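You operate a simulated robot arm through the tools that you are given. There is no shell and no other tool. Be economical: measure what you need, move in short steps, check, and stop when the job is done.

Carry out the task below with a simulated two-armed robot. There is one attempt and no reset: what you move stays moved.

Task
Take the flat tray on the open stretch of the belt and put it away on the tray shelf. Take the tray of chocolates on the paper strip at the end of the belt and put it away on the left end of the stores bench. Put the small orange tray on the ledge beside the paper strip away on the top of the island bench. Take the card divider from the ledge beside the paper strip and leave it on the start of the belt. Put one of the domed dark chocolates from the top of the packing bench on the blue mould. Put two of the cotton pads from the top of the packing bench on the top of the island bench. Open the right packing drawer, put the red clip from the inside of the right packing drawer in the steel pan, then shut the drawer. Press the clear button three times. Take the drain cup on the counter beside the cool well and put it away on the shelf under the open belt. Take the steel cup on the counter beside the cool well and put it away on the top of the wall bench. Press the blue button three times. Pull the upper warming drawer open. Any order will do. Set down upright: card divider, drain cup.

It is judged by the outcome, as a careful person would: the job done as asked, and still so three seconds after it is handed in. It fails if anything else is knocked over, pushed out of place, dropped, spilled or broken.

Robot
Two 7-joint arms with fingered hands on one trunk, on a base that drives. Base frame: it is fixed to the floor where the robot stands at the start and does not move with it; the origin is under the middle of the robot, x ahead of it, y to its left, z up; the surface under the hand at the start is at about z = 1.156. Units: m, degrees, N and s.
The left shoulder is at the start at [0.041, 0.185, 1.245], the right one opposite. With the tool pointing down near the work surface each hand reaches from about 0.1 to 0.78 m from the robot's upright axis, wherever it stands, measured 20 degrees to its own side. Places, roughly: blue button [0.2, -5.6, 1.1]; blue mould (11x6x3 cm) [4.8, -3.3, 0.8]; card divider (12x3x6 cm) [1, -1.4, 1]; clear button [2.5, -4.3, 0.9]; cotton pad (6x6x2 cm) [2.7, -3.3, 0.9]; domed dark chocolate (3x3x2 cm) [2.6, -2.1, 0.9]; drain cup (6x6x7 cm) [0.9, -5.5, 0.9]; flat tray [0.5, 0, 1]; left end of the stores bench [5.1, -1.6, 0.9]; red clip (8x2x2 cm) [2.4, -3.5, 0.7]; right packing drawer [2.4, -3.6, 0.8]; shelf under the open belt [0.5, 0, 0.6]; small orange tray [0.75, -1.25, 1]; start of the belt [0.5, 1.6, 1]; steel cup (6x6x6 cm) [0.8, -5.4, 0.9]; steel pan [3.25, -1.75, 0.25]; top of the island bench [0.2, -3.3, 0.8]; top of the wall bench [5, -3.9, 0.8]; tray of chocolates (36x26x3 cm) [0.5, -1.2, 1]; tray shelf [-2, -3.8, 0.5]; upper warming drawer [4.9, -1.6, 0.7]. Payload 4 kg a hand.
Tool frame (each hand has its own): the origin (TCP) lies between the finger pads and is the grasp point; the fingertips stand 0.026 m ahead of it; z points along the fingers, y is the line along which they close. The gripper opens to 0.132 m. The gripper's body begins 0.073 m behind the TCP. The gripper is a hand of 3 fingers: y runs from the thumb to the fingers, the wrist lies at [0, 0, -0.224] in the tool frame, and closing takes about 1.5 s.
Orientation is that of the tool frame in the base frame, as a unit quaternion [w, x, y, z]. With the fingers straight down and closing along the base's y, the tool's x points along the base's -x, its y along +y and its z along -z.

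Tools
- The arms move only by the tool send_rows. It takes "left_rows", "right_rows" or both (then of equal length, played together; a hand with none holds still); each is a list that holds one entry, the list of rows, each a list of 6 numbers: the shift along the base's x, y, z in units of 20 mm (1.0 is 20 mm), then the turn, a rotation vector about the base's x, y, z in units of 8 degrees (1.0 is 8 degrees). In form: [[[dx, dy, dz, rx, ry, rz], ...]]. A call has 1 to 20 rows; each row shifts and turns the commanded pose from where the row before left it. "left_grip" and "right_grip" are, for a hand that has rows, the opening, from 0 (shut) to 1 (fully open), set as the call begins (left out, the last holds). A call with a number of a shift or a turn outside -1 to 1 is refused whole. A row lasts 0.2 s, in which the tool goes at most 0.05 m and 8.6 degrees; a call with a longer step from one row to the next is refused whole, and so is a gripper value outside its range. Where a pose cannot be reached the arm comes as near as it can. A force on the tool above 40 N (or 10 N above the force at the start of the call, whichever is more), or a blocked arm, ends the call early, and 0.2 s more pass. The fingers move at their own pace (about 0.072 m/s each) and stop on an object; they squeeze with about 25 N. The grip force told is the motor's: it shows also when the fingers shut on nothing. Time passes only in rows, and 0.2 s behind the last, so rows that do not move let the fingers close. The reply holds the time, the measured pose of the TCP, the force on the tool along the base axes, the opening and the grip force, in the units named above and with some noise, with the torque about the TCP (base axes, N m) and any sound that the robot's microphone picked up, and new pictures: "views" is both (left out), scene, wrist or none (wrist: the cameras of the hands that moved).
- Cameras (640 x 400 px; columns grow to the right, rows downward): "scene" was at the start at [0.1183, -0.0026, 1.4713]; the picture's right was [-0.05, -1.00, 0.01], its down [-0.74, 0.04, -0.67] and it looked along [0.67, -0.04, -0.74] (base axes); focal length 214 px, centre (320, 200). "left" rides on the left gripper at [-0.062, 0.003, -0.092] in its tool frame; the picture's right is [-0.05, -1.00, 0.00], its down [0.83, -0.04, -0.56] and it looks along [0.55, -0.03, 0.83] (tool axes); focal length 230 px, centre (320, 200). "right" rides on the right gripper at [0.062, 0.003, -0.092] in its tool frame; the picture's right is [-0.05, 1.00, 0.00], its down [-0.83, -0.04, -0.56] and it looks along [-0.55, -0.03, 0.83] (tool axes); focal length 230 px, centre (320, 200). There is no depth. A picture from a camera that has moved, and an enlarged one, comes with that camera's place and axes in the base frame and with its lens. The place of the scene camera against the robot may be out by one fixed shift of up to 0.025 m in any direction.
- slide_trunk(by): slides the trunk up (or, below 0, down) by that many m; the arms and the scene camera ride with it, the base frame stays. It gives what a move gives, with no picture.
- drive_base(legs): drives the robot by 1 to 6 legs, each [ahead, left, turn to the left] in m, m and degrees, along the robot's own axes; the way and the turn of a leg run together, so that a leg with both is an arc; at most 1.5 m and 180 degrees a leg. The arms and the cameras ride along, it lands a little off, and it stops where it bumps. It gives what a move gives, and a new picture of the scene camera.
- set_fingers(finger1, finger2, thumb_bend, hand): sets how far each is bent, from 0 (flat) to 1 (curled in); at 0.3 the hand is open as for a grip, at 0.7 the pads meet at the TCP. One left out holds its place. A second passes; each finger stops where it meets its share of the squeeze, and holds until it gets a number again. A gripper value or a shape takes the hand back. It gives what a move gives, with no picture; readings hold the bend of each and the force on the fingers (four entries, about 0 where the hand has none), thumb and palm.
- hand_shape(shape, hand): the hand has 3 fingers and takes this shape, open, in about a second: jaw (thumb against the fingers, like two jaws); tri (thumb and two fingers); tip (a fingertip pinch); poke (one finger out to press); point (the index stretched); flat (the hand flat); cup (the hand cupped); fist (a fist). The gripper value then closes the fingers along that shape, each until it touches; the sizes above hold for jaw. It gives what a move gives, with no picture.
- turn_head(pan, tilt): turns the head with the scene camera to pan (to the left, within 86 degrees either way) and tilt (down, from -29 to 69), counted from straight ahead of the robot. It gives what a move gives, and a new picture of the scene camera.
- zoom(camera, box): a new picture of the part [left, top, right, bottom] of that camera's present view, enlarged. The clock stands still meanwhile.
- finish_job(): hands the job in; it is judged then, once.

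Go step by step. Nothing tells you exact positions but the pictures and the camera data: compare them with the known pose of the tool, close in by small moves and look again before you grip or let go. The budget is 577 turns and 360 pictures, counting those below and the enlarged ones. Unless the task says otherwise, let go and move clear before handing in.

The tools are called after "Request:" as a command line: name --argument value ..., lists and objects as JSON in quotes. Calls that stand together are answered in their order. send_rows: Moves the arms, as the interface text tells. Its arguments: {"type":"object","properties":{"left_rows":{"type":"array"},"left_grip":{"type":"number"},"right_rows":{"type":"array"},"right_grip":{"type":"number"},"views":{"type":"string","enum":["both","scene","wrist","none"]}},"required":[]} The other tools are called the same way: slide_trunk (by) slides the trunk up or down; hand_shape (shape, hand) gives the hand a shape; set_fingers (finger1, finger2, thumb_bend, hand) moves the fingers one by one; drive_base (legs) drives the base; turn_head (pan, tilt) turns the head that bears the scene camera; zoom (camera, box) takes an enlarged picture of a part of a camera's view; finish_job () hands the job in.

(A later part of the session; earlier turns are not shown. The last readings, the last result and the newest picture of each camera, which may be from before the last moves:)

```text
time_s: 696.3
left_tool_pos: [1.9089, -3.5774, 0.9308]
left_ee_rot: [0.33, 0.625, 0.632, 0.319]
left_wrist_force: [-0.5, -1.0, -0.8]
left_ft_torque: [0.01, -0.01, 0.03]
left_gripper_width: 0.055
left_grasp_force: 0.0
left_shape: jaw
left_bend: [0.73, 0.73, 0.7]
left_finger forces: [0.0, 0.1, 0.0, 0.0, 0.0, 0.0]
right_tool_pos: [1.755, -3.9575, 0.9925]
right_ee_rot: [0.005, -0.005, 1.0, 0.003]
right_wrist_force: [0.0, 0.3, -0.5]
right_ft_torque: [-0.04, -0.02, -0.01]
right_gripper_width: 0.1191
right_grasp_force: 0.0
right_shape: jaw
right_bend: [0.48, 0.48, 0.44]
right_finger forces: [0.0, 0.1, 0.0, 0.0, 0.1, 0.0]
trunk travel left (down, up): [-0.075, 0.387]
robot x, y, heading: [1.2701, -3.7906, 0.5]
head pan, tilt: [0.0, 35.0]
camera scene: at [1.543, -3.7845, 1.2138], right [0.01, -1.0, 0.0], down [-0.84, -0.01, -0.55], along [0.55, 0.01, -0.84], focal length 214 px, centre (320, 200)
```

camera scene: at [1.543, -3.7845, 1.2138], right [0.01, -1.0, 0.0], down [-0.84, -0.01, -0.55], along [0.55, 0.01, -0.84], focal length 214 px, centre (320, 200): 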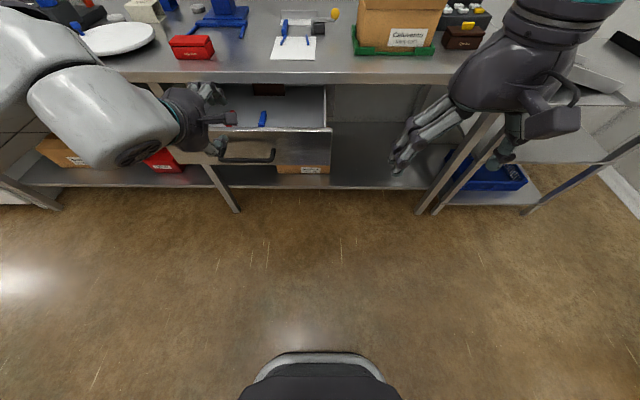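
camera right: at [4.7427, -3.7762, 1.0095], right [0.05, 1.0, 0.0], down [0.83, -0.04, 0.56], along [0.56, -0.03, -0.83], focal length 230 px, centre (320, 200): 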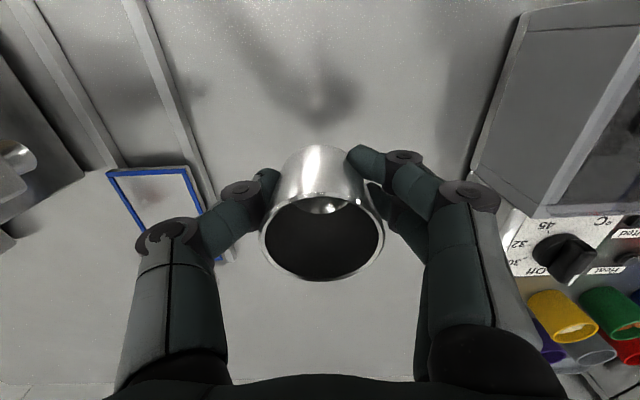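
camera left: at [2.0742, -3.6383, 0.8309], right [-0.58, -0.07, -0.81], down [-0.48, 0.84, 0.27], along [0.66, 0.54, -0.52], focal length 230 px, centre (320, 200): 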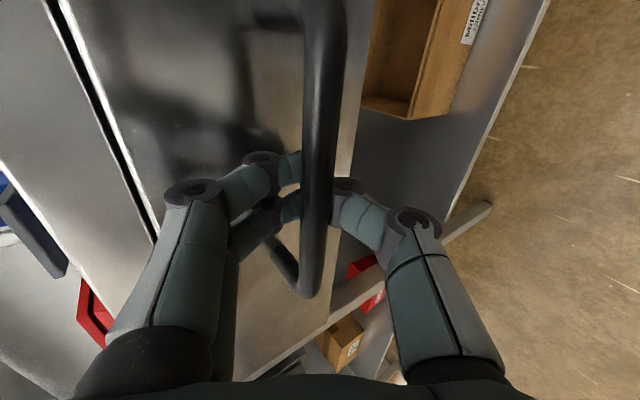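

I'll tuck the left hand, shift the base, and take the red clip with the right hand pitched forward (so it clears the bench top edge).

Request:
send_rows --left_rows '[[[-0.32, 0, 0.7, -0.384, 0.418, 0.761], [-0.32, 0, 0.7, -0.384, 0.418, 0.761], [-0.32, 0, 0.7, -0.384, 0.418, 0.761], [-0.32, 0, 0.7, -0.384, 0.418, 0.761], [-0.32, 0, 0.7, -0.384, 0.418, 0.761], [-0.32, 0, 0.7, -0.384, 0.418, 0.761], [-0.32, 0, 0.7, -0.384, 0.418, 0.761], [-0.32, 0, 0.7, -0.384, 0.418, 0.761], [-0.32, 0, 0.7, -0.384, 0.418, 0.761], [-0.32, 0, 0.7, -0.384, 0.418, 0.761], [-0.32, 0, 0.7, -0.384, 0.418, 0.761], [-0.32, 0, 0.7, -0.384, 0.418, 0.761], [-0.32, 0, 0.7, -0.384, 0.418, 0.761], [-0.32, 0, 0.7, -0.384, 0.418, 0.761]]]' --views "none"

Request:
drive_base --legs '[[0, 0.52, 0], [0.12, 0, 0]]'

Request:
send_rows --right_rows '[[[0.3, 0, -0.2, 0, -0.9, 0], [0.3, 0, -0.2, 0, -0.9, 0], [0.3, 0, -0.2, 0, -0.9, 0], [0.3, 0, -0.2, 0, -0.9, 0], [0.3, 0, -0.2, 0, -0.9, 0], [0.3, 0, -0.2, 0, -0.5, 0]]]' --right_grip 0.6

```text
time_s: 699.3
left_tool_pos: [1.8168, -3.5793, 1.1281]
left_ee_rot: [-0.028, -0.026, 0.999, -0.021]
left_wrist_force: [-0.4, 0.0, -1.1]
left_ft_torque: [0.01, 0.03, -0.04]
left_gripper_width: 0.055
left_grasp_force: 0.1
left_shape: jaw
left_bend: [0.73, 0.73, 0.7]
left_finger forces: [0.0, 0.0, 0.0, 0.1, 0.0, 0.0]
right_tool_pos: [1.7557, -3.9567, 0.9924]
right_ee_rot: [0.006, -0.007, 1.0, 0.003]
right_wrist_force: [0.7, 0.5, 0.5]
right_ft_torque: [0.01, 0.01, 0.05]
right_gripper_width: 0.1188
right_grasp_force: 0.1
right_shape: jaw
right_bend: [0.48, 0.48, 0.44]
right_finger forces: [0.1, 0.0, 0.0, 0.1, 0.1, 0.0]
trunk travel left (down, up): [-0.075, 0.387]
robot x, y, heading: [1.2671, -3.7906, 1.0]
head pan, tilt: [0.0, 35.0]
```

```text
time_s: 703.2
left_tool_pos: [1.9272, -3.0548, 1.1284]
left_ee_rot: [-0.027, -0.029, 0.999, -0.022]
left_wrist_force: [0.0, -0.4, -0.5]
left_ft_torque: [0.04, 0.01, -0.02]
left_gripper_width: 0.0551
left_grasp_force: 0.1
left_shape: jaw
left_bend: [0.73, 0.73, 0.7]
left_finger forces: [0.0, 0.1, 0.0, 0.0, 0.1, 0.1]
right_tool_pos: [1.8683, -3.4323, 0.9927]
right_ee_rot: [0.005, -0.009, 1.0, 0.003]
right_wrist_force: [-0.1, 0.2, 0.1]
right_ft_torque: [0.01, 0.02, -0.04]
right_gripper_width: 0.1188
right_grasp_force: 0.1
right_shape: jaw
right_bend: [0.48, 0.48, 0.44]
right_finger forces: [0.0, 0.1, 0.0, 0.0, 0.1, 0.1]
trunk travel left (down, up): [-0.075, 0.387]
robot x, y, heading: [1.3716, -3.2665, 1.1]
head pan, tilt: [0.0, 35.0]
camera scene: at [1.6546, -3.2604, 1.2139], right [0.02, -1.0, 0.0], down [-0.84, -0.02, -0.55], along [0.55, 0.01, -0.84], focal length 214 px, centre (320, 200)
```

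scene: 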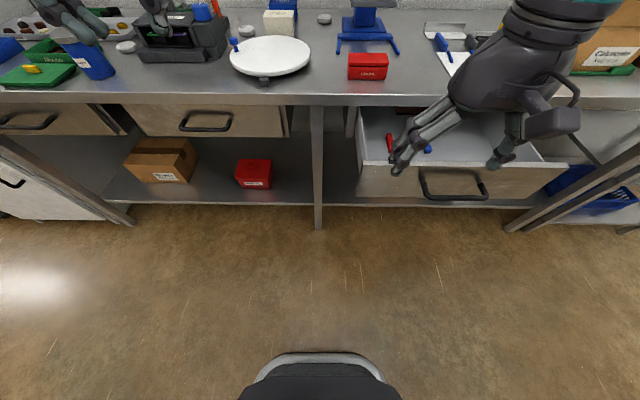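

```text
time_s: 704.6
left_tool_pos: [1.9292, -3.055, 1.1268]
left_ee_rot: [-0.028, -0.029, 0.999, -0.022]
left_wrist_force: [0.6, 0.6, 0.4]
left_ft_torque: [0.01, -0.02, 0.0]
left_gripper_width: 0.0554
left_grasp_force: 0.1
left_shape: jaw
left_bend: [0.73, 0.73, 0.7]
left_finger forces: [0.1, 0.0, 0.0, 0.1, 0.0, 0.0]
right_tool_pos: [1.9044, -3.4323, 0.9682]
right_ee_rot: [0.348, -0.009, 0.938, 0.0]
right_wrist_force: [-0.7, -0.8, 0.5]
right_ft_torque: [-0.01, 0.01, 0.03]
right_gripper_width: 0.0797
right_grasp_force: 0.1
right_shape: jaw
right_bend: [0.71, 0.71, 0.71]
right_finger forces: [0.0, 0.0, 0.1, 0.0, 0.1, 0.0]
trunk travel left (down, up): [-0.075, 0.387]
robot x, y, heading: [1.3784, -3.2719, 1.1]
head pan, tilt: [0.0, 35.0]
camera scene: at [1.6546, -3.2602, 1.2137], right [0.02, -1.0, 0.0], down [-0.84, -0.02, -0.55], along [0.55, 0.01, -0.84], focal length 214 px, centre (320, 200)
camera right: at [1.7986, -3.4298, 0.9984], right [0.02, 1.0, 0.03], down [0.27, -0.03, 0.96], along [0.96, -0.01, -0.27], focal length 230 px, centre (320, 200)
```

scene: 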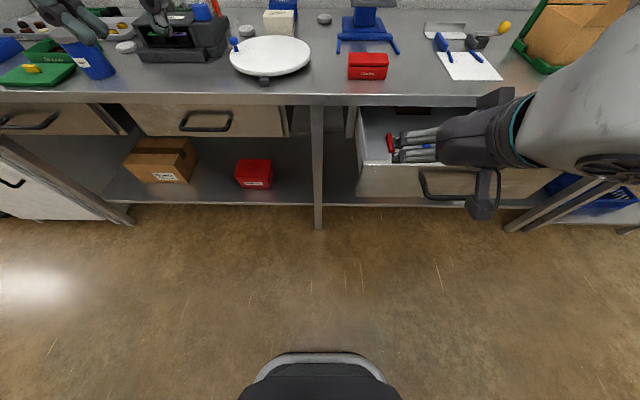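
right: 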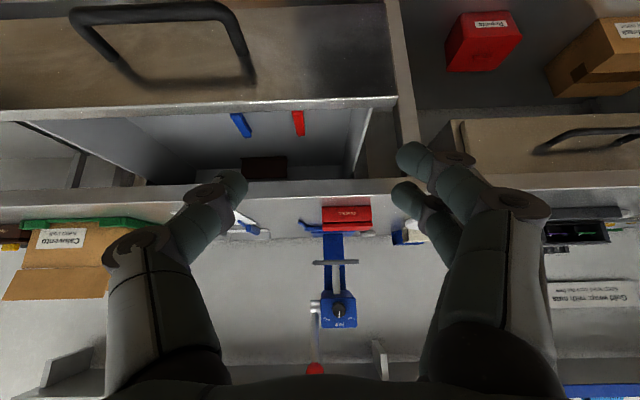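

Request:
send_rows --right_rows '[[[0.98, -0.185, -0.64, 0, 0, 0], [0.98, -0.185, -0.64, 0, 0, 0], [0.98, -0.185, -0.64, 0, 0, 0], [0.98, -0.185, -0.64, 0, 0, 0], [0.98, -0.185, -0.64, 0, 0, 0], [0.98, -0.185, -0.64, 0, 0, 0], [0.98, -0.185, -0.64, 0, 0, 0], [0.98, -0.185, -0.64, 0, 0, 0], [0.98, -0.185, -0.64, 0, 0, 0]]]' --right_grip 0.5 --views "wrist"

Request:
zoom --camera "scene" --box '[340, 90, 500, 190]'

```text
time_s: 706.6
left_tool_pos: [1.9286, -3.0552, 1.1263]
left_ee_rot: [-0.028, -0.029, 0.999, -0.022]
left_wrist_force: [-0.3, -0.6, 0.0]
left_ft_torque: [0.0, 0.02, -0.02]
left_gripper_width: 0.0549
left_grasp_force: 0.1
left_shape: jaw
left_bend: [0.73, 0.73, 0.7]
left_finger forces: [0.1, 0.1, 0.0, 0.0, 0.0, 0.0]
right_tool_pos: [2.0797, -3.4661, 0.8521]
right_ee_rot: [0.347, -0.01, 0.938, -0.001]
right_wrist_force: [0.0, -0.8, -0.7]
right_ft_torque: [-0.01, 0.0, 0.03]
right_gripper_width: 0.0665
right_grasp_force: 0.1
right_shape: jaw
right_bend: [0.73, 0.73, 0.7]
right_finger forces: [0.0, 0.0, 0.0, 0.0, 0.1, 0.0]
trunk travel left (down, up): [-0.075, 0.387]
robot x, y, heading: [1.3794, -3.2724, 1.0]
head pan, tilt: [0.0, 35.0]
camera right: at [1.9753, -3.4625, 0.8824], right [0.02, 1.0, 0.03], down [0.27, -0.03, 0.96], along [0.96, -0.01, -0.27], focal length 230 px, centre (320, 200)
```

right: 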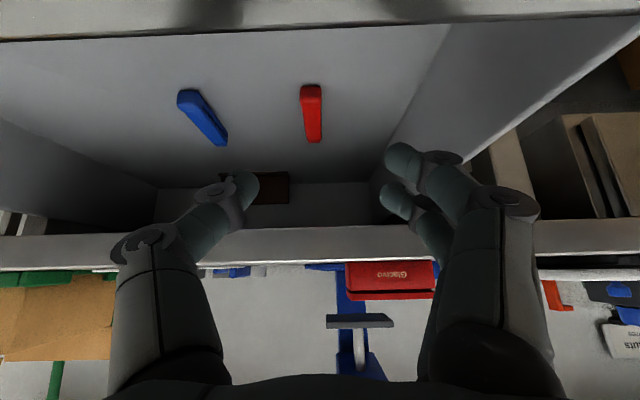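

```text
4.00 times, centred on (420, 140) of scene
camera zoom: at [1.6554, -3.2605, 1.2133], right [0.02, -1.0, 0.0], down [-0.84, -0.02, -0.55], along [0.55, 0.01, -0.84], focal length 858 px, centre (-80, 440)
```

zoom: 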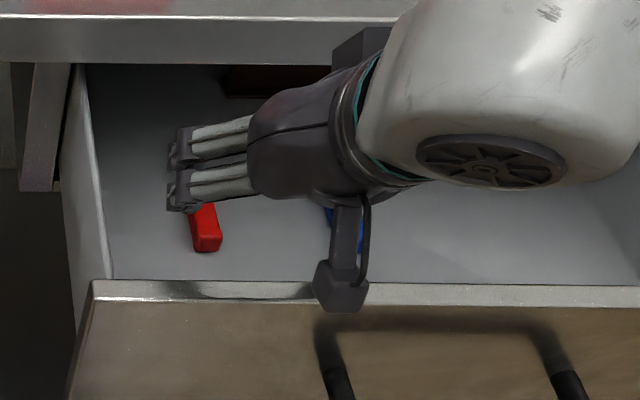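

Request:
send_rows --right_rows '[[[0.8, -0.02, -0.85, 0, 0, 0], [0.8, -0.02, -0.85, 0, 0, 0], [0.8, -0.02, -0.85, 0, 0, 0], [0.8, -0.02, -0.85, 0, 0, 0], [0.8, -0.02, -0.75, 0, 0, 0]]]' --right_grip 0.4 --views "wrist"

Request:
zoom --camera "scene" --box '[340, 90, 500, 190]'

```text
time_s: 707.3
left_tool_pos: [1.9274, -3.056, 1.1287]
left_ee_rot: [-0.027, -0.027, 0.999, -0.021]
left_wrist_force: [0.1, -0.2, 0.2]
left_ft_torque: [-0.03, 0.03, 0.0]
left_gripper_width: 0.055
left_grasp_force: 0.0
left_shape: jaw
left_bend: [0.73, 0.73, 0.7]
left_finger forces: [0.1, 0.0, 0.1, 0.0, 0.0, 0.0]
right_tool_pos: [2.1259, -3.4674, 0.8224]
right_ee_rot: [0.358, -0.007, 0.934, 0.0]
right_wrist_force: [-0.1, -4.8, 25.5]
right_ft_torque: [0.14, 3.0, 0.62]
right_gripper_width: 0.0532
right_grasp_force: 0.1
right_shape: jaw
right_bend: [0.73, 0.73, 0.7]
right_finger forces: [0.1, 0.0, 0.0, 0.0, 0.1, 0.0]
trunk travel left (down, up): [-0.075, 0.387]
robot x, y, heading: [1.3804, -3.2664, 1.0]
head pan, tilt: [0.0, 35.0]
stopped in row 3 (right hand): the force on the tool passed its limit at 46 N (the readings are from after the stop); the commanded pose is now the measured one
camera right: at [2.0204, -3.4649, 0.8497], right [0.02, 1.0, 0.03], down [0.25, -0.04, 0.97], along [0.97, -0.02, -0.25], focal length 230 px, centre (320, 200)
```

right: 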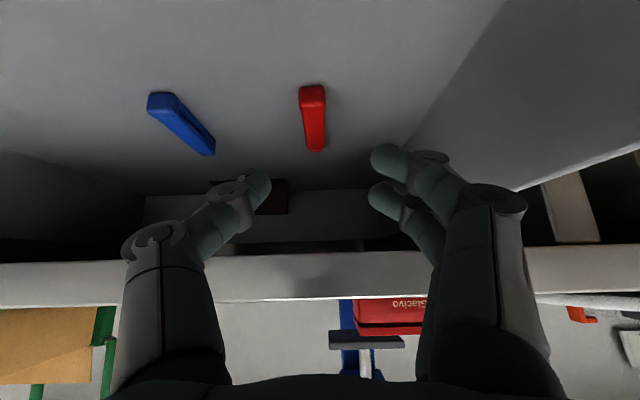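

```text
4.00 times, centred on (420, 140) of scene
camera zoom: at [1.6533, -3.2608, 1.2144], right [0.02, -1.0, 0.0], down [-0.84, -0.01, -0.55], along [0.55, 0.01, -0.84], focal length 858 px, centre (-80, 440)
```

zoom: 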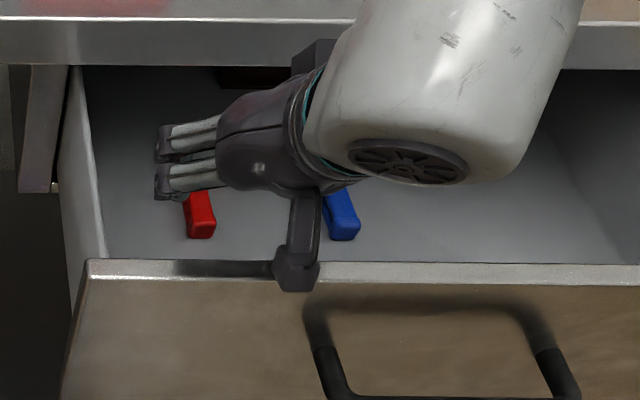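

The right hand's camera touched the drawer front. I'll lift, bring the hand nearly vertical, and come straight down onto the clip's near half.

Request:
send_rows --right_rows '[[[-0.2, 0, 0.8, 0, 0, 0], [-0.2, 0, 0.9, 0, 0, 0], [-0.2, 0, 0.9, 0, 0, 0], [0, 0, 0.9, 0, 0.9, 0], [0, 0, 0.5, 0, 0.9, 0], [0.2, 0, 0, 0, 0.9, 0], [0.3, 0, 0, 0, 0.9, 0], [0.4, 0, 0, 0, 0.5, 0], [0.4, 0, 0, 0, 0, 0], [0.4, 0, 0, 0, 0, 0]]]' --views "wrist"

Request:
zoom --camera "scene" --box '[340, 90, 500, 190]'

```text
time_s: 709.5
left_tool_pos: [1.9295, -3.0553, 1.1266]
left_ee_rot: [-0.028, -0.028, 0.999, -0.022]
left_wrist_force: [0.8, 0.2, -0.2]
left_ft_torque: [0.02, -0.01, 0.03]
left_gripper_width: 0.0551
left_grasp_force: 0.0
left_shape: jaw
left_bend: [0.73, 0.73, 0.7]
left_finger forces: [0.0, 0.0, 0.1, 0.0, 0.1, 0.1]
right_tool_pos: [2.1489, -3.4684, 0.8956]
right_ee_rot: [0.074, -0.007, 0.997, 0.002]
right_wrist_force: [0.3, -0.7, -1.0]
right_ft_torque: [0.02, 0.01, 0.02]
right_gripper_width: 0.0534
right_grasp_force: 0.1
right_shape: jaw
right_bend: [0.73, 0.73, 0.7]
right_finger forces: [0.1, 0.0, 0.0, 0.0, 0.0, 0.0]
trunk travel left (down, up): [-0.075, 0.387]
robot x, y, heading: [1.3781, -3.2657, 1.4]
head pan, tilt: [0.0, 35.0]
camera right: at [2.0753, -3.4651, 0.9776], right [0.04, 1.0, 0.01], down [0.74, -0.03, 0.67], along [0.67, -0.02, -0.74], focal length 230 px, centre (320, 200)
```

right: 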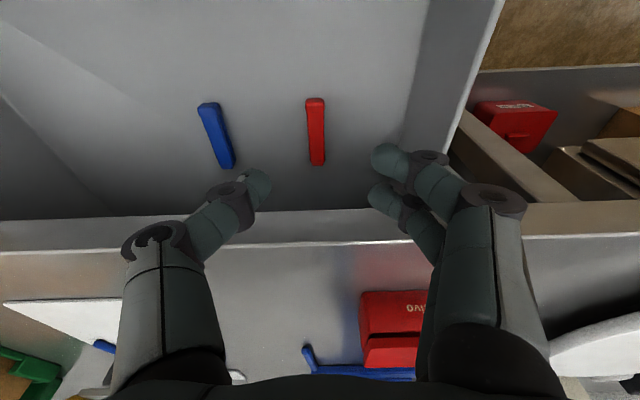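

```text
4.00 times, centred on (420, 140) of scene
camera zoom: at [1.6555, -3.2609, 1.2134], right [0.02, -1.0, 0.0], down [-0.84, -0.01, -0.55], along [0.55, 0.01, -0.84], focal length 858 px, centre (-80, 440)
```

zoom: 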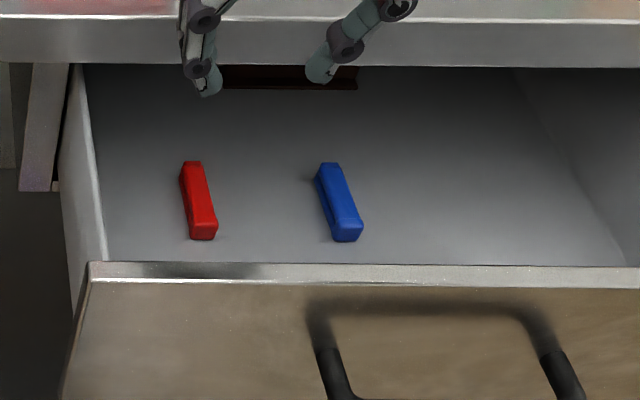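

Request:
send_rows --right_rows '[[[0.16, -0.03, -0.9, 0, 0, 0], [0.16, -0.03, -0.9, 0, 0, 0], [0.16, -0.03, -0.9, 0, 0, 0], [0.16, -0.03, -0.9, 0, 0, 0], [0.16, -0.03, -0.9, 0, 0, 0], [0.16, -0.03, -0.9, 0, 0, 0], [0.16, -0.03, -0.8, 0, 0, 0]]]' --right_grip 0.35 --views "wrist"

Request:
zoom --camera "scene" --box '[340, 90, 500, 190]'

```text
time_s: 711.1
left_tool_pos: [1.9286, -3.0551, 1.1277]
left_ee_rot: [-0.028, -0.028, 0.999, -0.022]
left_wrist_force: [-0.8, -0.2, 0.3]
left_ft_torque: [0.01, 0.0, 0.02]
left_gripper_width: 0.055
left_grasp_force: 0.0
left_shape: jaw
left_bend: [0.73, 0.73, 0.7]
left_finger forces: [0.0, 0.1, 0.1, 0.0, 0.0, 0.0]
right_tool_pos: [2.1664, -3.4745, 0.7712]
right_ee_rot: [0.076, -0.008, 0.997, 0.002]
right_wrist_force: [0.3, -0.1, 0.2]
right_ft_torque: [0.01, -0.01, 0.0]
right_gripper_width: 0.0466
right_grasp_force: 0.0
right_shape: jaw
right_bend: [0.73, 0.73, 0.7]
right_finger forces: [0.1, 0.0, 0.0, 0.0, 0.1, 0.1]
trunk travel left (down, up): [-0.075, 0.387]
robot x, y, heading: [1.3808, -3.2688, 1.1]
head pan, tilt: [0.0, 35.0]
camera right: at [2.0937, -3.4718, 0.8547], right [0.04, 1.0, 0.01], down [0.74, -0.03, 0.67], along [0.67, -0.02, -0.74], focal length 230 px, centre (320, 200)
```

right: 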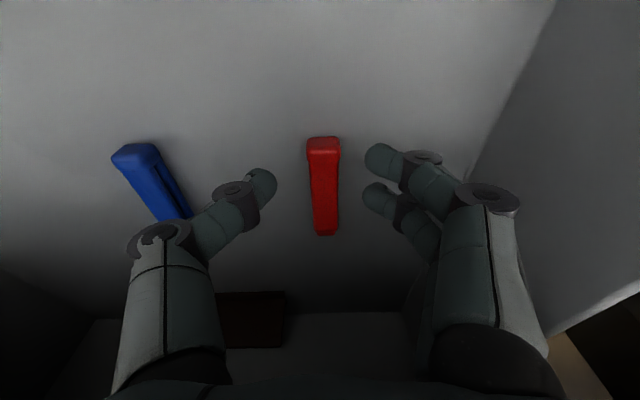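

```text
4.00 times, centred on (420, 140) of scene
camera zoom: at [1.6548, -3.2607, 1.2137], right [0.02, -1.0, 0.0], down [-0.84, -0.01, -0.55], along [0.55, 0.01, -0.84], focal length 858 px, centre (-80, 440)
```

zoom: 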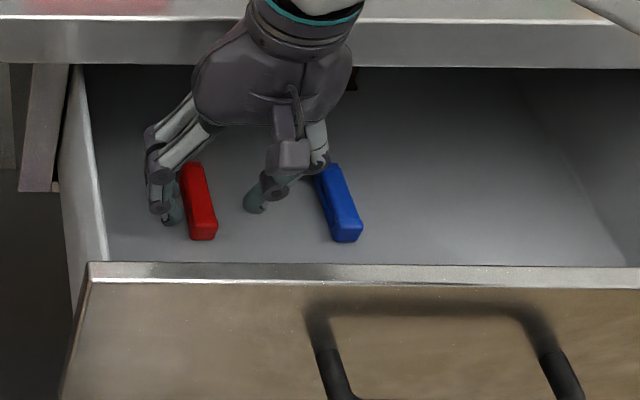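

Request:
send_rows --right_rows '[[[0.1, 0.05, -0.4, 0, 0, 0], [0.1, 0.05, -0.3, 0, 0, 0], [0, 0, -0.3, 0, 0, 0]]]' --views "none"

Request:
send_rows --right_rows '[[[0, 0, 0, 0, 0, 0], [0, 0, 0, 0, 0, 0], [0, 0, 0, 0, 0, 0], [0, 0, 0, 0, 0, 0], [0, 0, 0, 0, 0, 0]]]' --right_grip 0 --views "wrist"

```text
time_s: 711.9
left_tool_pos: [1.9274, -3.0543, 1.1293]
left_ee_rot: [-0.026, -0.027, 0.999, -0.022]
left_wrist_force: [-0.4, -0.2, 0.9]
left_ft_torque: [0.01, 0.0, 0.02]
left_gripper_width: 0.0551
left_grasp_force: 0.0
left_shape: jaw
left_bend: [0.73, 0.73, 0.7]
left_finger forces: [0.0, 0.0, 0.0, 0.1, 0.0, 0.0]
right_tool_pos: [2.1648, -3.4755, 0.757]
right_ee_rot: [0.077, -0.008, 0.997, 0.003]
right_wrist_force: [0.3, 0.3, 7.6]
right_ft_torque: [0.3, 0.04, -0.08]
right_gripper_width: 0.0469
right_grasp_force: 0.1
right_shape: jaw
right_bend: [0.74, 0.73, 0.7]
right_finger forces: [8.0, 0.1, 0.0, 0.0, 0.0, 0.0]
right hand out of reach, approached as far as the arm can: row 1, 2
trunk travel left (down, up): [-0.075, 0.387]
robot x, y, heading: [1.3806, -3.2688, 1.1]
head pan, tilt: [0.0, 35.0]
```

```text
time_s: 713.1
left_tool_pos: [1.9274, -3.0551, 1.1283]
left_ee_rot: [-0.027, -0.028, 0.999, -0.021]
left_wrist_force: [0.5, 0.9, 0.0]
left_ft_torque: [-0.01, 0.01, 0.02]
left_gripper_width: 0.0552
left_grasp_force: 0.1
left_shape: jaw
left_bend: [0.73, 0.73, 0.7]
left_finger forces: [0.0, 0.1, 0.0, 0.0, 0.0, 0.1]
right_tool_pos: [2.1647, -3.4754, 0.7551]
right_ee_rot: [0.077, -0.008, 0.997, 0.002]
right_wrist_force: [0.4, 1.0, 9.2]
right_ft_torque: [0.18, -0.02, -0.03]
right_gripper_width: 0.019
right_grasp_force: 24.8
right_shape: jaw
right_bend: [0.76, 0.72, 0.71]
right_finger forces: [10.8, 15.7, 0.0, 0.1, 23.0, 0.0]
trunk travel left (down, up): [-0.075, 0.387]
robot x, y, heading: [1.3795, -3.2694, 1.2]
head pan, tilt: [0.0, 35.0]
camera right: at [2.0916, -3.4725, 0.8365], right [0.04, 1.0, 0.01], down [0.74, -0.03, 0.68], along [0.68, -0.01, -0.74], focal length 230 px, centre (320, 200)
```

right: 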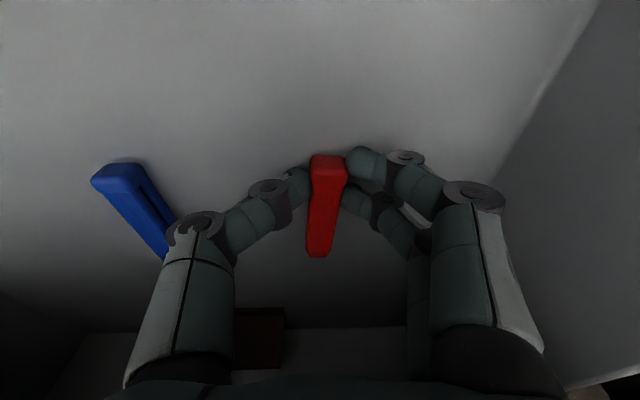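

Red clip gripped. Lift it out and back, then prepare the left hand to push the drawer shut.

Request:
send_rows --right_rows '[[[0, 0, 0.7, 0, 0, 0], [0, 0, 0.9, 0, 0, 0], [0, 0, 0.9, 0, 0, 0], [0, 0, 0.9, 0, 0, 0], [0, 0, 0.9, 0, 0, 0], [0, 0, 0.9, 0, 0, 0], [0, 0, 0.9, 0, 0, 0], [0, 0, 0.9, 0, 0, 0], [0, 0, 0.9, 0, 0, 0], [0, 0, 0.9, 0, 0, 0], [0, 0, 0.9, 0, 0, 0], [-0.9, 0, 0.5, 0, 0, 0], [-0.9, 0, 0.5, 0, 0, 0], [-0.9, 0, 0.5, 0, 0, 0], [-0.9, 0, 0.5, 0, 0, 0], [-0.9, 0, 0.3, 0, 0, 0], [-0.9, 0, 0.3, 0, 0, 0], [-0.9, 0, 0, 0, 0, 0], [-0.9, 0, 0, 0, 0, 0], [-0.9, 0, 0, 0, 0, 0]]]' --views "scene"

```text
time_s: 717.3
left_tool_pos: [1.9281, -3.055, 1.1285]
left_ee_rot: [-0.028, -0.028, 0.999, -0.022]
left_wrist_force: [-0.2, -0.4, 0.4]
left_ft_torque: [0.03, 0.02, 0.01]
left_gripper_width: 0.055
left_grasp_force: 0.0
left_shape: jaw
left_bend: [0.73, 0.73, 0.7]
left_finger forces: [0.0, 0.0, 0.0, 0.0, 0.0, 0.0]
right_tool_pos: [1.9972, -3.4949, 0.9983]
right_ee_rot: [0.074, -0.008, 0.997, 0.003]
right_wrist_force: [0.1, -1.7, 1.0]
right_ft_torque: [0.01, -0.02, 0.0]
right_gripper_width: 0.015
right_grasp_force: 24.9
right_shape: jaw
right_bend: [0.75, 0.71, 0.72]
right_finger forces: [7.8, 11.7, 0.1, 0.1, 18.1, 0.0]
right hand out of reach, approached as far as the arm can: row 6, 8, 9, 11
trunk travel left (down, up): [-0.075, 0.387]
robot x, y, heading: [1.3797, -3.2644, 0.9]
head pan, tilt: [0.0, 35.0]
camera scene: at [1.6539, -3.2606, 1.214], right [0.02, -1.0, 0.0], down [-0.84, -0.01, -0.55], along [0.55, 0.01, -0.84], focal length 214 px, centre (320, 200)
```

scene: 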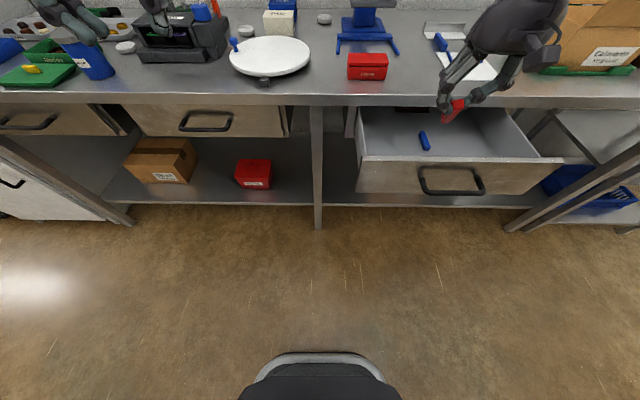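

Request:
drive_base --legs '[[-0.2, 0, -1], [0, -0.51, 0]]'

Request:
send_rows --left_rows '[[[0.1, 0, -0.9, 0, -0.9, 0], [0.1, 0, -0.9, 0, -0.9, 0], [0.1, 0, -0.9, 0, -0.9, 0], [0.1, 0, -0.9, 0, -0.9, 0], [0.1, 0, -0.9, 0, -0.9, 0], [0.1, 0, -0.9, 0, -0.9, 0], [0, 0, -0.9, 0, 0, 0], [0, 0, -0.9, 0, 0, 0], [0, 0, -0.9, 0, 0, 0], [0, 0, -0.9, 0, 0, 0], [0, 0, -0.9, 0, 0, 0], [0, 0, -0.9, 0, 0, 0], [0, 0, -0.9, 0, 0, 0], [0, 0, -0.9, 0, 0, 0], [0, 0, -0.9, 0, 0, 0], [0, 0, -0.9, 0, 0, 0], [0, 0, -0.9, 0, 0, 0]]]' --left_grip 0

```text
time_s: 721.6
left_tool_pos: [1.726, -3.5785, 1.1275]
left_ee_rot: [-0.028, -0.02, 0.999, -0.022]
left_wrist_force: [0.6, -0.3, 0.3]
left_ft_torque: [-0.03, 0.0, 0.01]
left_gripper_width: 0.0554
left_grasp_force: 0.1
left_shape: jaw
left_bend: [0.73, 0.73, 0.7]
left_finger forces: [0.0, 0.1, 0.1, 0.0, 0.1, 0.0]
right_tool_pos: [1.7879, -4.0175, 0.996]
right_ee_rot: [0.075, -0.001, 0.997, 0.002]
right_wrist_force: [-0.2, 0.5, 0.4]
right_ft_torque: [0.03, -0.03, 0.01]
right_gripper_width: 0.0148
right_grasp_force: 24.9
right_shape: jaw
right_bend: [0.75, 0.71, 0.72]
right_finger forces: [7.8, 11.7, 0.0, 0.0, 18.2, 0.0]
trunk travel left (down, up): [-0.075, 0.387]
robot x, y, heading: [1.1685, -3.7818, 0.5]
head pan, tilt: [0.0, 35.0]
camera scene: at [1.4473, -3.7793, 1.2137], right [0.0, -1.0, 0.0], down [-0.84, 0.0, -0.55], along [0.55, 0.0, -0.84], focal length 214 px, centre (320, 200)
```

scene: 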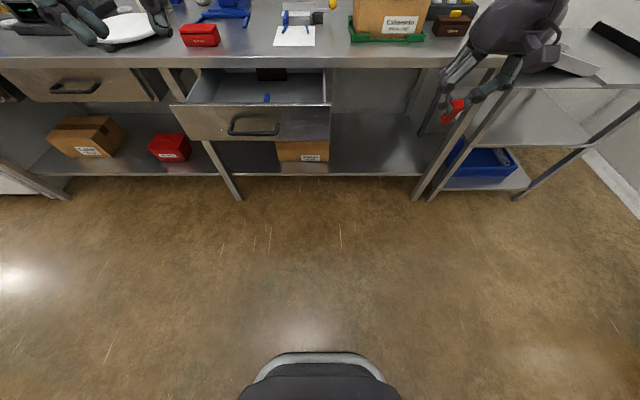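

```text
time_s: 725.2
left_tool_pos: [1.7359, -3.5778, 0.821]
left_ee_rot: [0.342, -0.011, 0.939, -0.027]
left_wrist_force: [0.3, 0.3, 0.8]
left_ft_torque: [-0.01, 0.03, 0.02]
left_gripper_width: 0.0
left_grasp_force: 25.0
left_shape: jaw
left_bend: [0.63, 0.63, 0.66]
left_finger forces: [0.0, 0.1, 0.0, 0.0, 0.0, 0.0]
right_tool_pos: [1.7882, -4.0177, 0.9969]
right_ee_rot: [0.075, 0.0, 0.997, 0.001]
right_wrist_force: [-0.3, -0.8, 0.2]
right_ft_torque: [0.0, 0.02, 0.01]
right_gripper_width: 0.0148
right_grasp_force: 25.1
right_shape: jaw
right_bend: [0.75, 0.71, 0.72]
right_finger forces: [8.0, 11.6, 0.0, 0.0, 18.1, 0.1]
trunk travel left (down, up): [-0.075, 0.387]
robot x, y, heading: [1.1735, -3.7824, 0.2]
head pan, tilt: [0.0, 35.0]
camera scene: at [1.4474, -3.7786, 1.2136], right [0.0, -1.0, 0.0], down [-0.84, 0.0, -0.55], along [0.55, 0.0, -0.84], focal length 214 px, centre (320, 200)
camera left: at [1.7238, -3.5667, 0.9316], right [0.04, -0.99, 0.09], down [-0.99, -0.05, -0.11], along [0.11, -0.09, -0.99], focal length 230 px, centre (320, 200)
```

scene: 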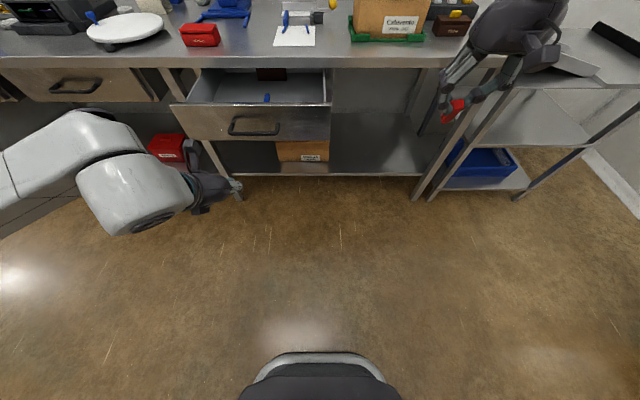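
left: 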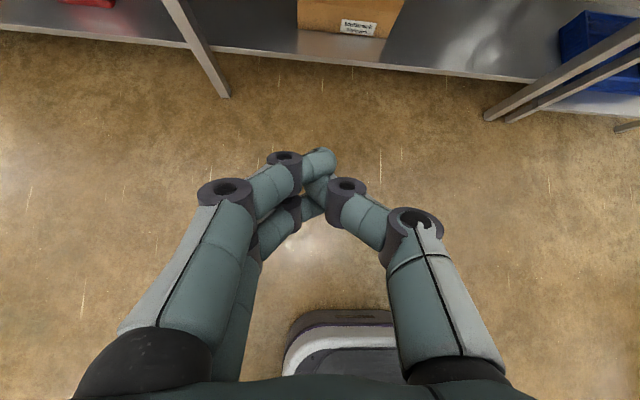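

Request:
send_rows --left_rows '[[[0, 0, -0.8, 0, 0, 0], [0, 0, -0.8, 0, 0, 0]]]' --views "none"

Request:
drive_base --legs '[[0.19, 0, 0]]'

Request:
zoom --camera "scene" --box '[140, 80, 332, 200]'

```text
time_s: 725.8
left_tool_pos: [1.7366, -3.5795, 0.7889]
left_ee_rot: [0.342, -0.011, 0.939, -0.027]
left_wrist_force: [-0.3, -1.1, 0.1]
left_ft_torque: [0.04, 0.02, 0.0]
left_gripper_width: 0.0
left_grasp_force: 25.0
left_shape: jaw
left_bend: [0.63, 0.63, 0.66]
left_finger forces: [0.0, 0.0, 0.0, 0.1, 0.1, 0.0]
right_tool_pos: [1.7881, -4.0178, 0.9963]
right_ee_rot: [0.074, -0.001, 0.997, 0.002]
right_wrist_force: [-0.5, -0.1, 0.4]
right_ft_torque: [0.01, 0.01, 0.01]
right_gripper_width: 0.0147
right_grasp_force: 25.6
right_shape: jaw
right_bend: [0.75, 0.71, 0.72]
right_finger forces: [7.9, 11.6, 0.0, 0.0, 18.1, 0.0]
trunk travel left (down, up): [-0.075, 0.387]
robot x, y, heading: [1.1722, -3.7809, -0.1]
head pan, tilt: [0.0, 35.0]
```

```text
time_s: 727.3
left_tool_pos: [1.9308, -3.5799, 0.791]
left_ee_rot: [0.341, -0.01, 0.939, -0.028]
left_wrist_force: [-0.1, 0.5, 0.1]
left_ft_torque: [-0.04, 0.02, 0.0]
left_gripper_width: 0.0
left_grasp_force: 25.1
left_shape: jaw
left_bend: [0.64, 0.63, 0.66]
left_finger forces: [0.1, 0.0, 0.0, 0.1, 0.0, 0.0]
right_tool_pos: [1.9797, -4.0181, 0.997]
right_ee_rot: [0.075, 0.001, 0.997, 0.002]
right_wrist_force: [0.0, -0.2, 0.3]
right_ft_torque: [-0.02, -0.01, -0.01]
right_gripper_width: 0.0146
right_grasp_force: 25.3
right_shape: jaw
right_bend: [0.75, 0.71, 0.72]
right_finger forces: [7.9, 11.6, 0.0, 0.0, 18.2, 0.0]
trunk travel left (down, up): [-0.075, 0.387]
robot x, y, heading: [1.3652, -3.7802, 0.1]
head pan, tilt: [0.0, 35.0]
camera scene: at [1.6405, -3.7791, 1.2136], right [0.0, -1.0, 0.0], down [-0.84, 0.0, -0.55], along [0.55, 0.0, -0.84], focal length 214 px, centre (320, 200)
```

scene: 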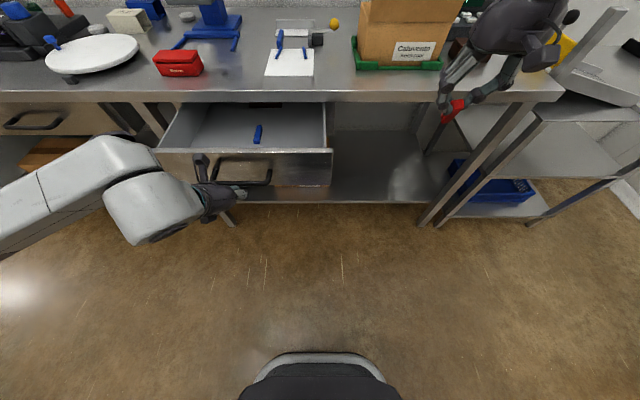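

```text
3.33 times, centred on (236, 140) of scene
camera zoom: at [1.6405, -3.7791, 1.2136], right [0.0, -1.0, 0.0], down [-0.84, 0.0, -0.55], along [0.55, 0.0, -0.84], focal length 715 px, centre (600, 400)
```

zoom: 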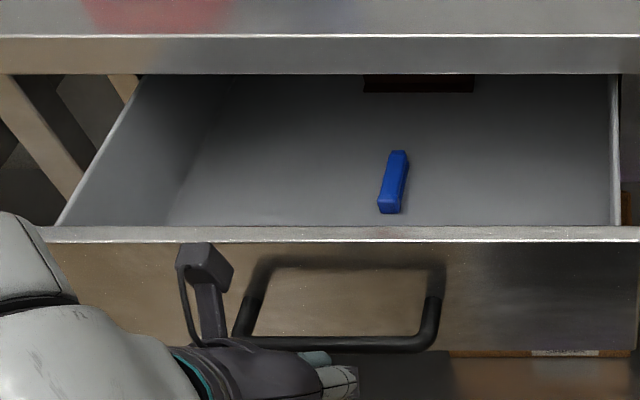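

Request:
drive_base --legs '[[0.13, 0, 0]]'

Request:
zoom --camera "scene" --box '[140, 80, 332, 200]'

```text
time_s: 728.6
left_tool_pos: [2.0625, -3.5791, 0.7909]
left_ee_rot: [0.341, -0.01, 0.94, -0.028]
left_wrist_force: [0.4, -0.2, -0.9]
left_ft_torque: [-0.01, 0.01, -0.04]
left_gripper_width: 0.0002
left_grasp_force: 25.0
left_shape: jaw
left_bend: [0.66, 0.64, 0.67]
left_finger forces: [0.0, 0.0, 0.0, 0.0, 0.0, 0.1]
right_tool_pos: [2.1138, -4.0179, 0.9964]
right_ee_rot: [0.075, 0.001, 0.997, 0.002]
right_wrist_force: [-0.5, 0.0, 0.3]
right_ft_torque: [-0.03, 0.03, -0.03]
right_gripper_width: 0.0148
right_grasp_force: 25.3
right_shape: jaw
right_bend: [0.75, 0.71, 0.72]
right_finger forces: [8.0, 11.7, 0.0, 0.1, 18.1, 0.0]
trunk travel left (down, up): [-0.075, 0.387]
robot x, y, heading: [1.4949, -3.7806, 0.2]
head pan, tilt: [0.0, 35.0]
camera scene: at [1.7741, -3.7791, 1.2136], right [0.0, -1.0, 0.0], down [-0.84, 0.0, -0.55], along [0.55, 0.0, -0.84], focal length 214 px, centre (320, 200)
```

scene: 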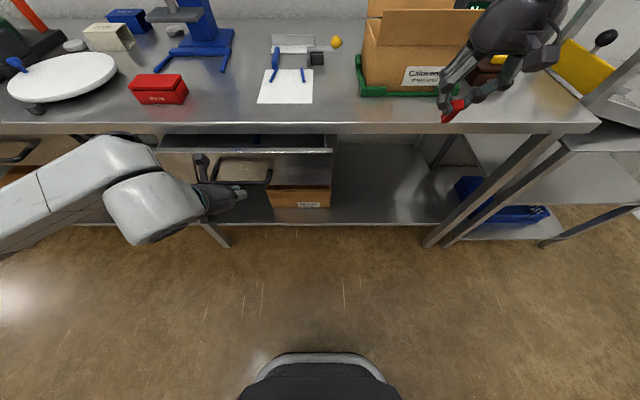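

```text
3.33 times, centred on (236, 140) of scene
camera zoom: at [1.7741, -3.7791, 1.2136], right [0.0, -1.0, 0.0], down [-0.84, 0.0, -0.55], along [0.55, 0.0, -0.84], focal length 715 px, centre (600, 400)
```

zoom: 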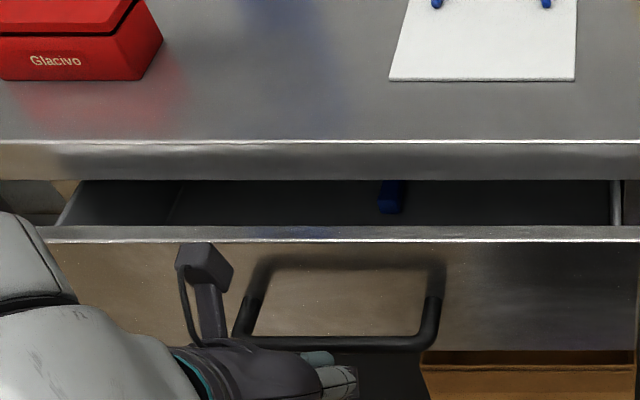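

Request:
send_rows --right_rows '[[[-0.8, 0, 0.5, 0, 0, 0], [-0.8, 0, 0.5, 0, 0, 0], [-0.8, 0, 0.5, 0, 0, 0], [-0.8, 0, 0.5, 0, 0, 0], [-0.8, 0, 0.5, 0, 0, 0], [-0.8, 0, 0.5, 0, 0, 0]]]' --views "none"

Request:
drive_base --legs '[[0.09, 0, 0]]'

Request:
zoom --camera "scene" --box '[140, 80, 332, 200]'

```text
time_s: 730.0
left_tool_pos: [2.0618, -3.5778, 0.7907]
left_ee_rot: [0.343, -0.01, 0.939, -0.027]
left_wrist_force: [0.8, -0.6, 0.3]
left_ft_torque: [-0.01, 0.01, -0.02]
left_gripper_width: 0.0
left_grasp_force: 24.9
left_shape: jaw
left_bend: [0.66, 0.64, 0.67]
left_finger forces: [0.0, 0.1, 0.0, 0.1, 0.0, 0.0]
right_tool_pos: [2.0162, -4.0191, 1.0596]
right_ee_rot: [0.076, 0.0, 0.997, 0.001]
right_wrist_force: [-0.3, -0.9, 0.8]
right_ft_torque: [-0.01, 0.01, 0.01]
right_gripper_width: 0.0146
right_grasp_force: 24.8
right_shape: jaw
right_bend: [0.75, 0.71, 0.72]
right_finger forces: [7.9, 11.8, 0.0, 0.1, 18.0, 0.0]
trunk travel left (down, up): [-0.075, 0.387]
robot x, y, heading: [1.4965, -3.781, -0.0]
head pan, tilt: [0.0, 35.0]
```

```text
time_s: 731.1
left_tool_pos: [2.1542, -3.5771, 0.7899]
left_ee_rot: [0.343, -0.012, 0.939, -0.027]
left_wrist_force: [-4.8, 1.7, 5.7]
left_ft_torque: [-0.09, -0.07, -0.05]
left_gripper_width: 0.0
left_grasp_force: 25.4
left_shape: jaw
left_bend: [0.7, 0.64, 0.67]
left_finger forces: [0.2, 0.0, 0.1, 0.1, 0.0, 0.0]
right_tool_pos: [2.1057, -4.0194, 1.0576]
right_ee_rot: [0.074, 0.0, 0.997, 0.002]
right_wrist_force: [1.3, -0.1, -0.1]
right_ft_torque: [0.0, 0.03, 0.0]
right_gripper_width: 0.0145
right_grasp_force: 24.4
right_shape: jaw
right_bend: [0.75, 0.71, 0.72]
right_finger forces: [7.9, 11.8, 0.1, 0.1, 18.1, 0.0]
trunk travel left (down, up): [-0.075, 0.387]
robot x, y, heading: [1.5862, -3.7817, 0.1]
head pan, tilt: [0.0, 35.0]
camera scene: at [1.8638, -3.7789, 1.2134], right [0.0, -1.0, 0.0], down [-0.84, 0.0, -0.55], along [0.55, 0.0, -0.84], focal length 214 px, centre (320, 200)
```

scene: 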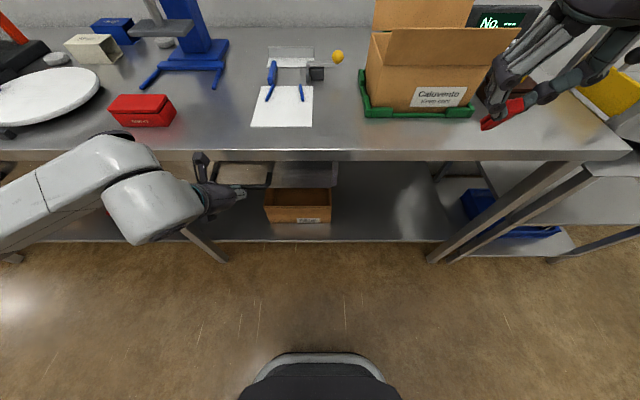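

```text
3.33 times, centred on (236, 140) of scene
camera zoom: at [1.8638, -3.7789, 1.2134], right [0.0, -1.0, 0.0], down [-0.84, 0.0, -0.55], along [0.55, 0.0, -0.84], focal length 715 px, centre (600, 400)
```

zoom: 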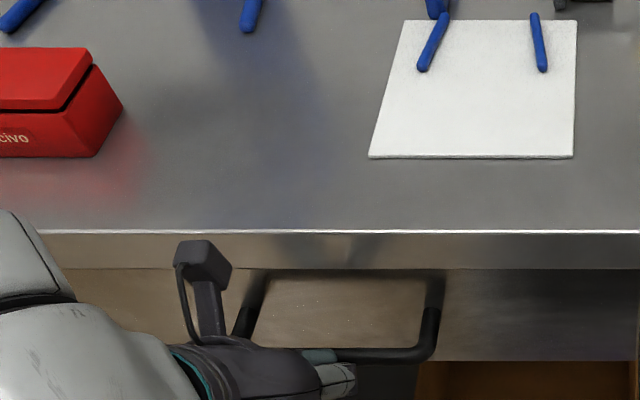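

Request:
send_rows --left_rows '[[[0.3, 0, 0, 0, 0, 0], [0.3, 0, 0, 0, 0, 0], [0.3, 0, 0, 0, 0, 0], [0.3, 0, 0, 0, 0, 0], [0.3, 0, 0, 0, 0, 0]]]' --views "none"

Request:
zoom --camera "scene" --box '[140, 80, 332, 200]'

```text
time_s: 731.8
left_tool_pos: [2.1554, -3.5785, 0.7911]
left_ee_rot: [0.34, -0.008, 0.94, -0.03]
left_wrist_force: [-18.5, 3.9, 13.1]
left_ft_torque: [-0.13, -0.06, 0.0]
left_gripper_width: 0.0
left_grasp_force: 25.3
left_shape: jaw
left_bend: [0.71, 0.65, 0.68]
left_finger forces: [27.7, 0.0, 0.0, 0.0, 0.1, 0.1]
right_tool_pos: [2.105, -4.0172, 1.0598]
right_ee_rot: [0.075, -0.001, 0.997, 0.002]
right_wrist_force: [0.1, 0.2, -1.3]
right_ft_torque: [0.0, 0.01, 0.0]
right_gripper_width: 0.0149
right_grasp_force: 24.9
right_shape: jaw
right_bend: [0.75, 0.71, 0.72]
right_finger forces: [7.9, 11.8, 0.0, 0.1, 18.2, 0.0]
trunk travel left (down, up): [-0.075, 0.387]
robot x, y, heading: [1.5848, -3.7838, 0.3]
head pan, tilt: [0.0, 35.0]
stopped in row 3 (left hand): the force on the tool passed its limit at 44 N (the readings are from after the stop); the commanded pose is now the measured one
```

```text
3.33 times, centred on (236, 140) of scene
camera zoom: at [1.8596, -3.778, 1.2145], right [0.0, -1.0, 0.0], down [-0.84, 0.0, -0.55], along [0.55, 0.0, -0.84], focal length 715 px, centre (600, 400)
```

zoom: 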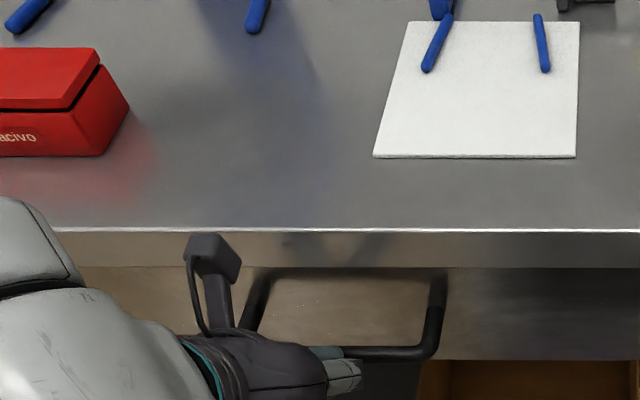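

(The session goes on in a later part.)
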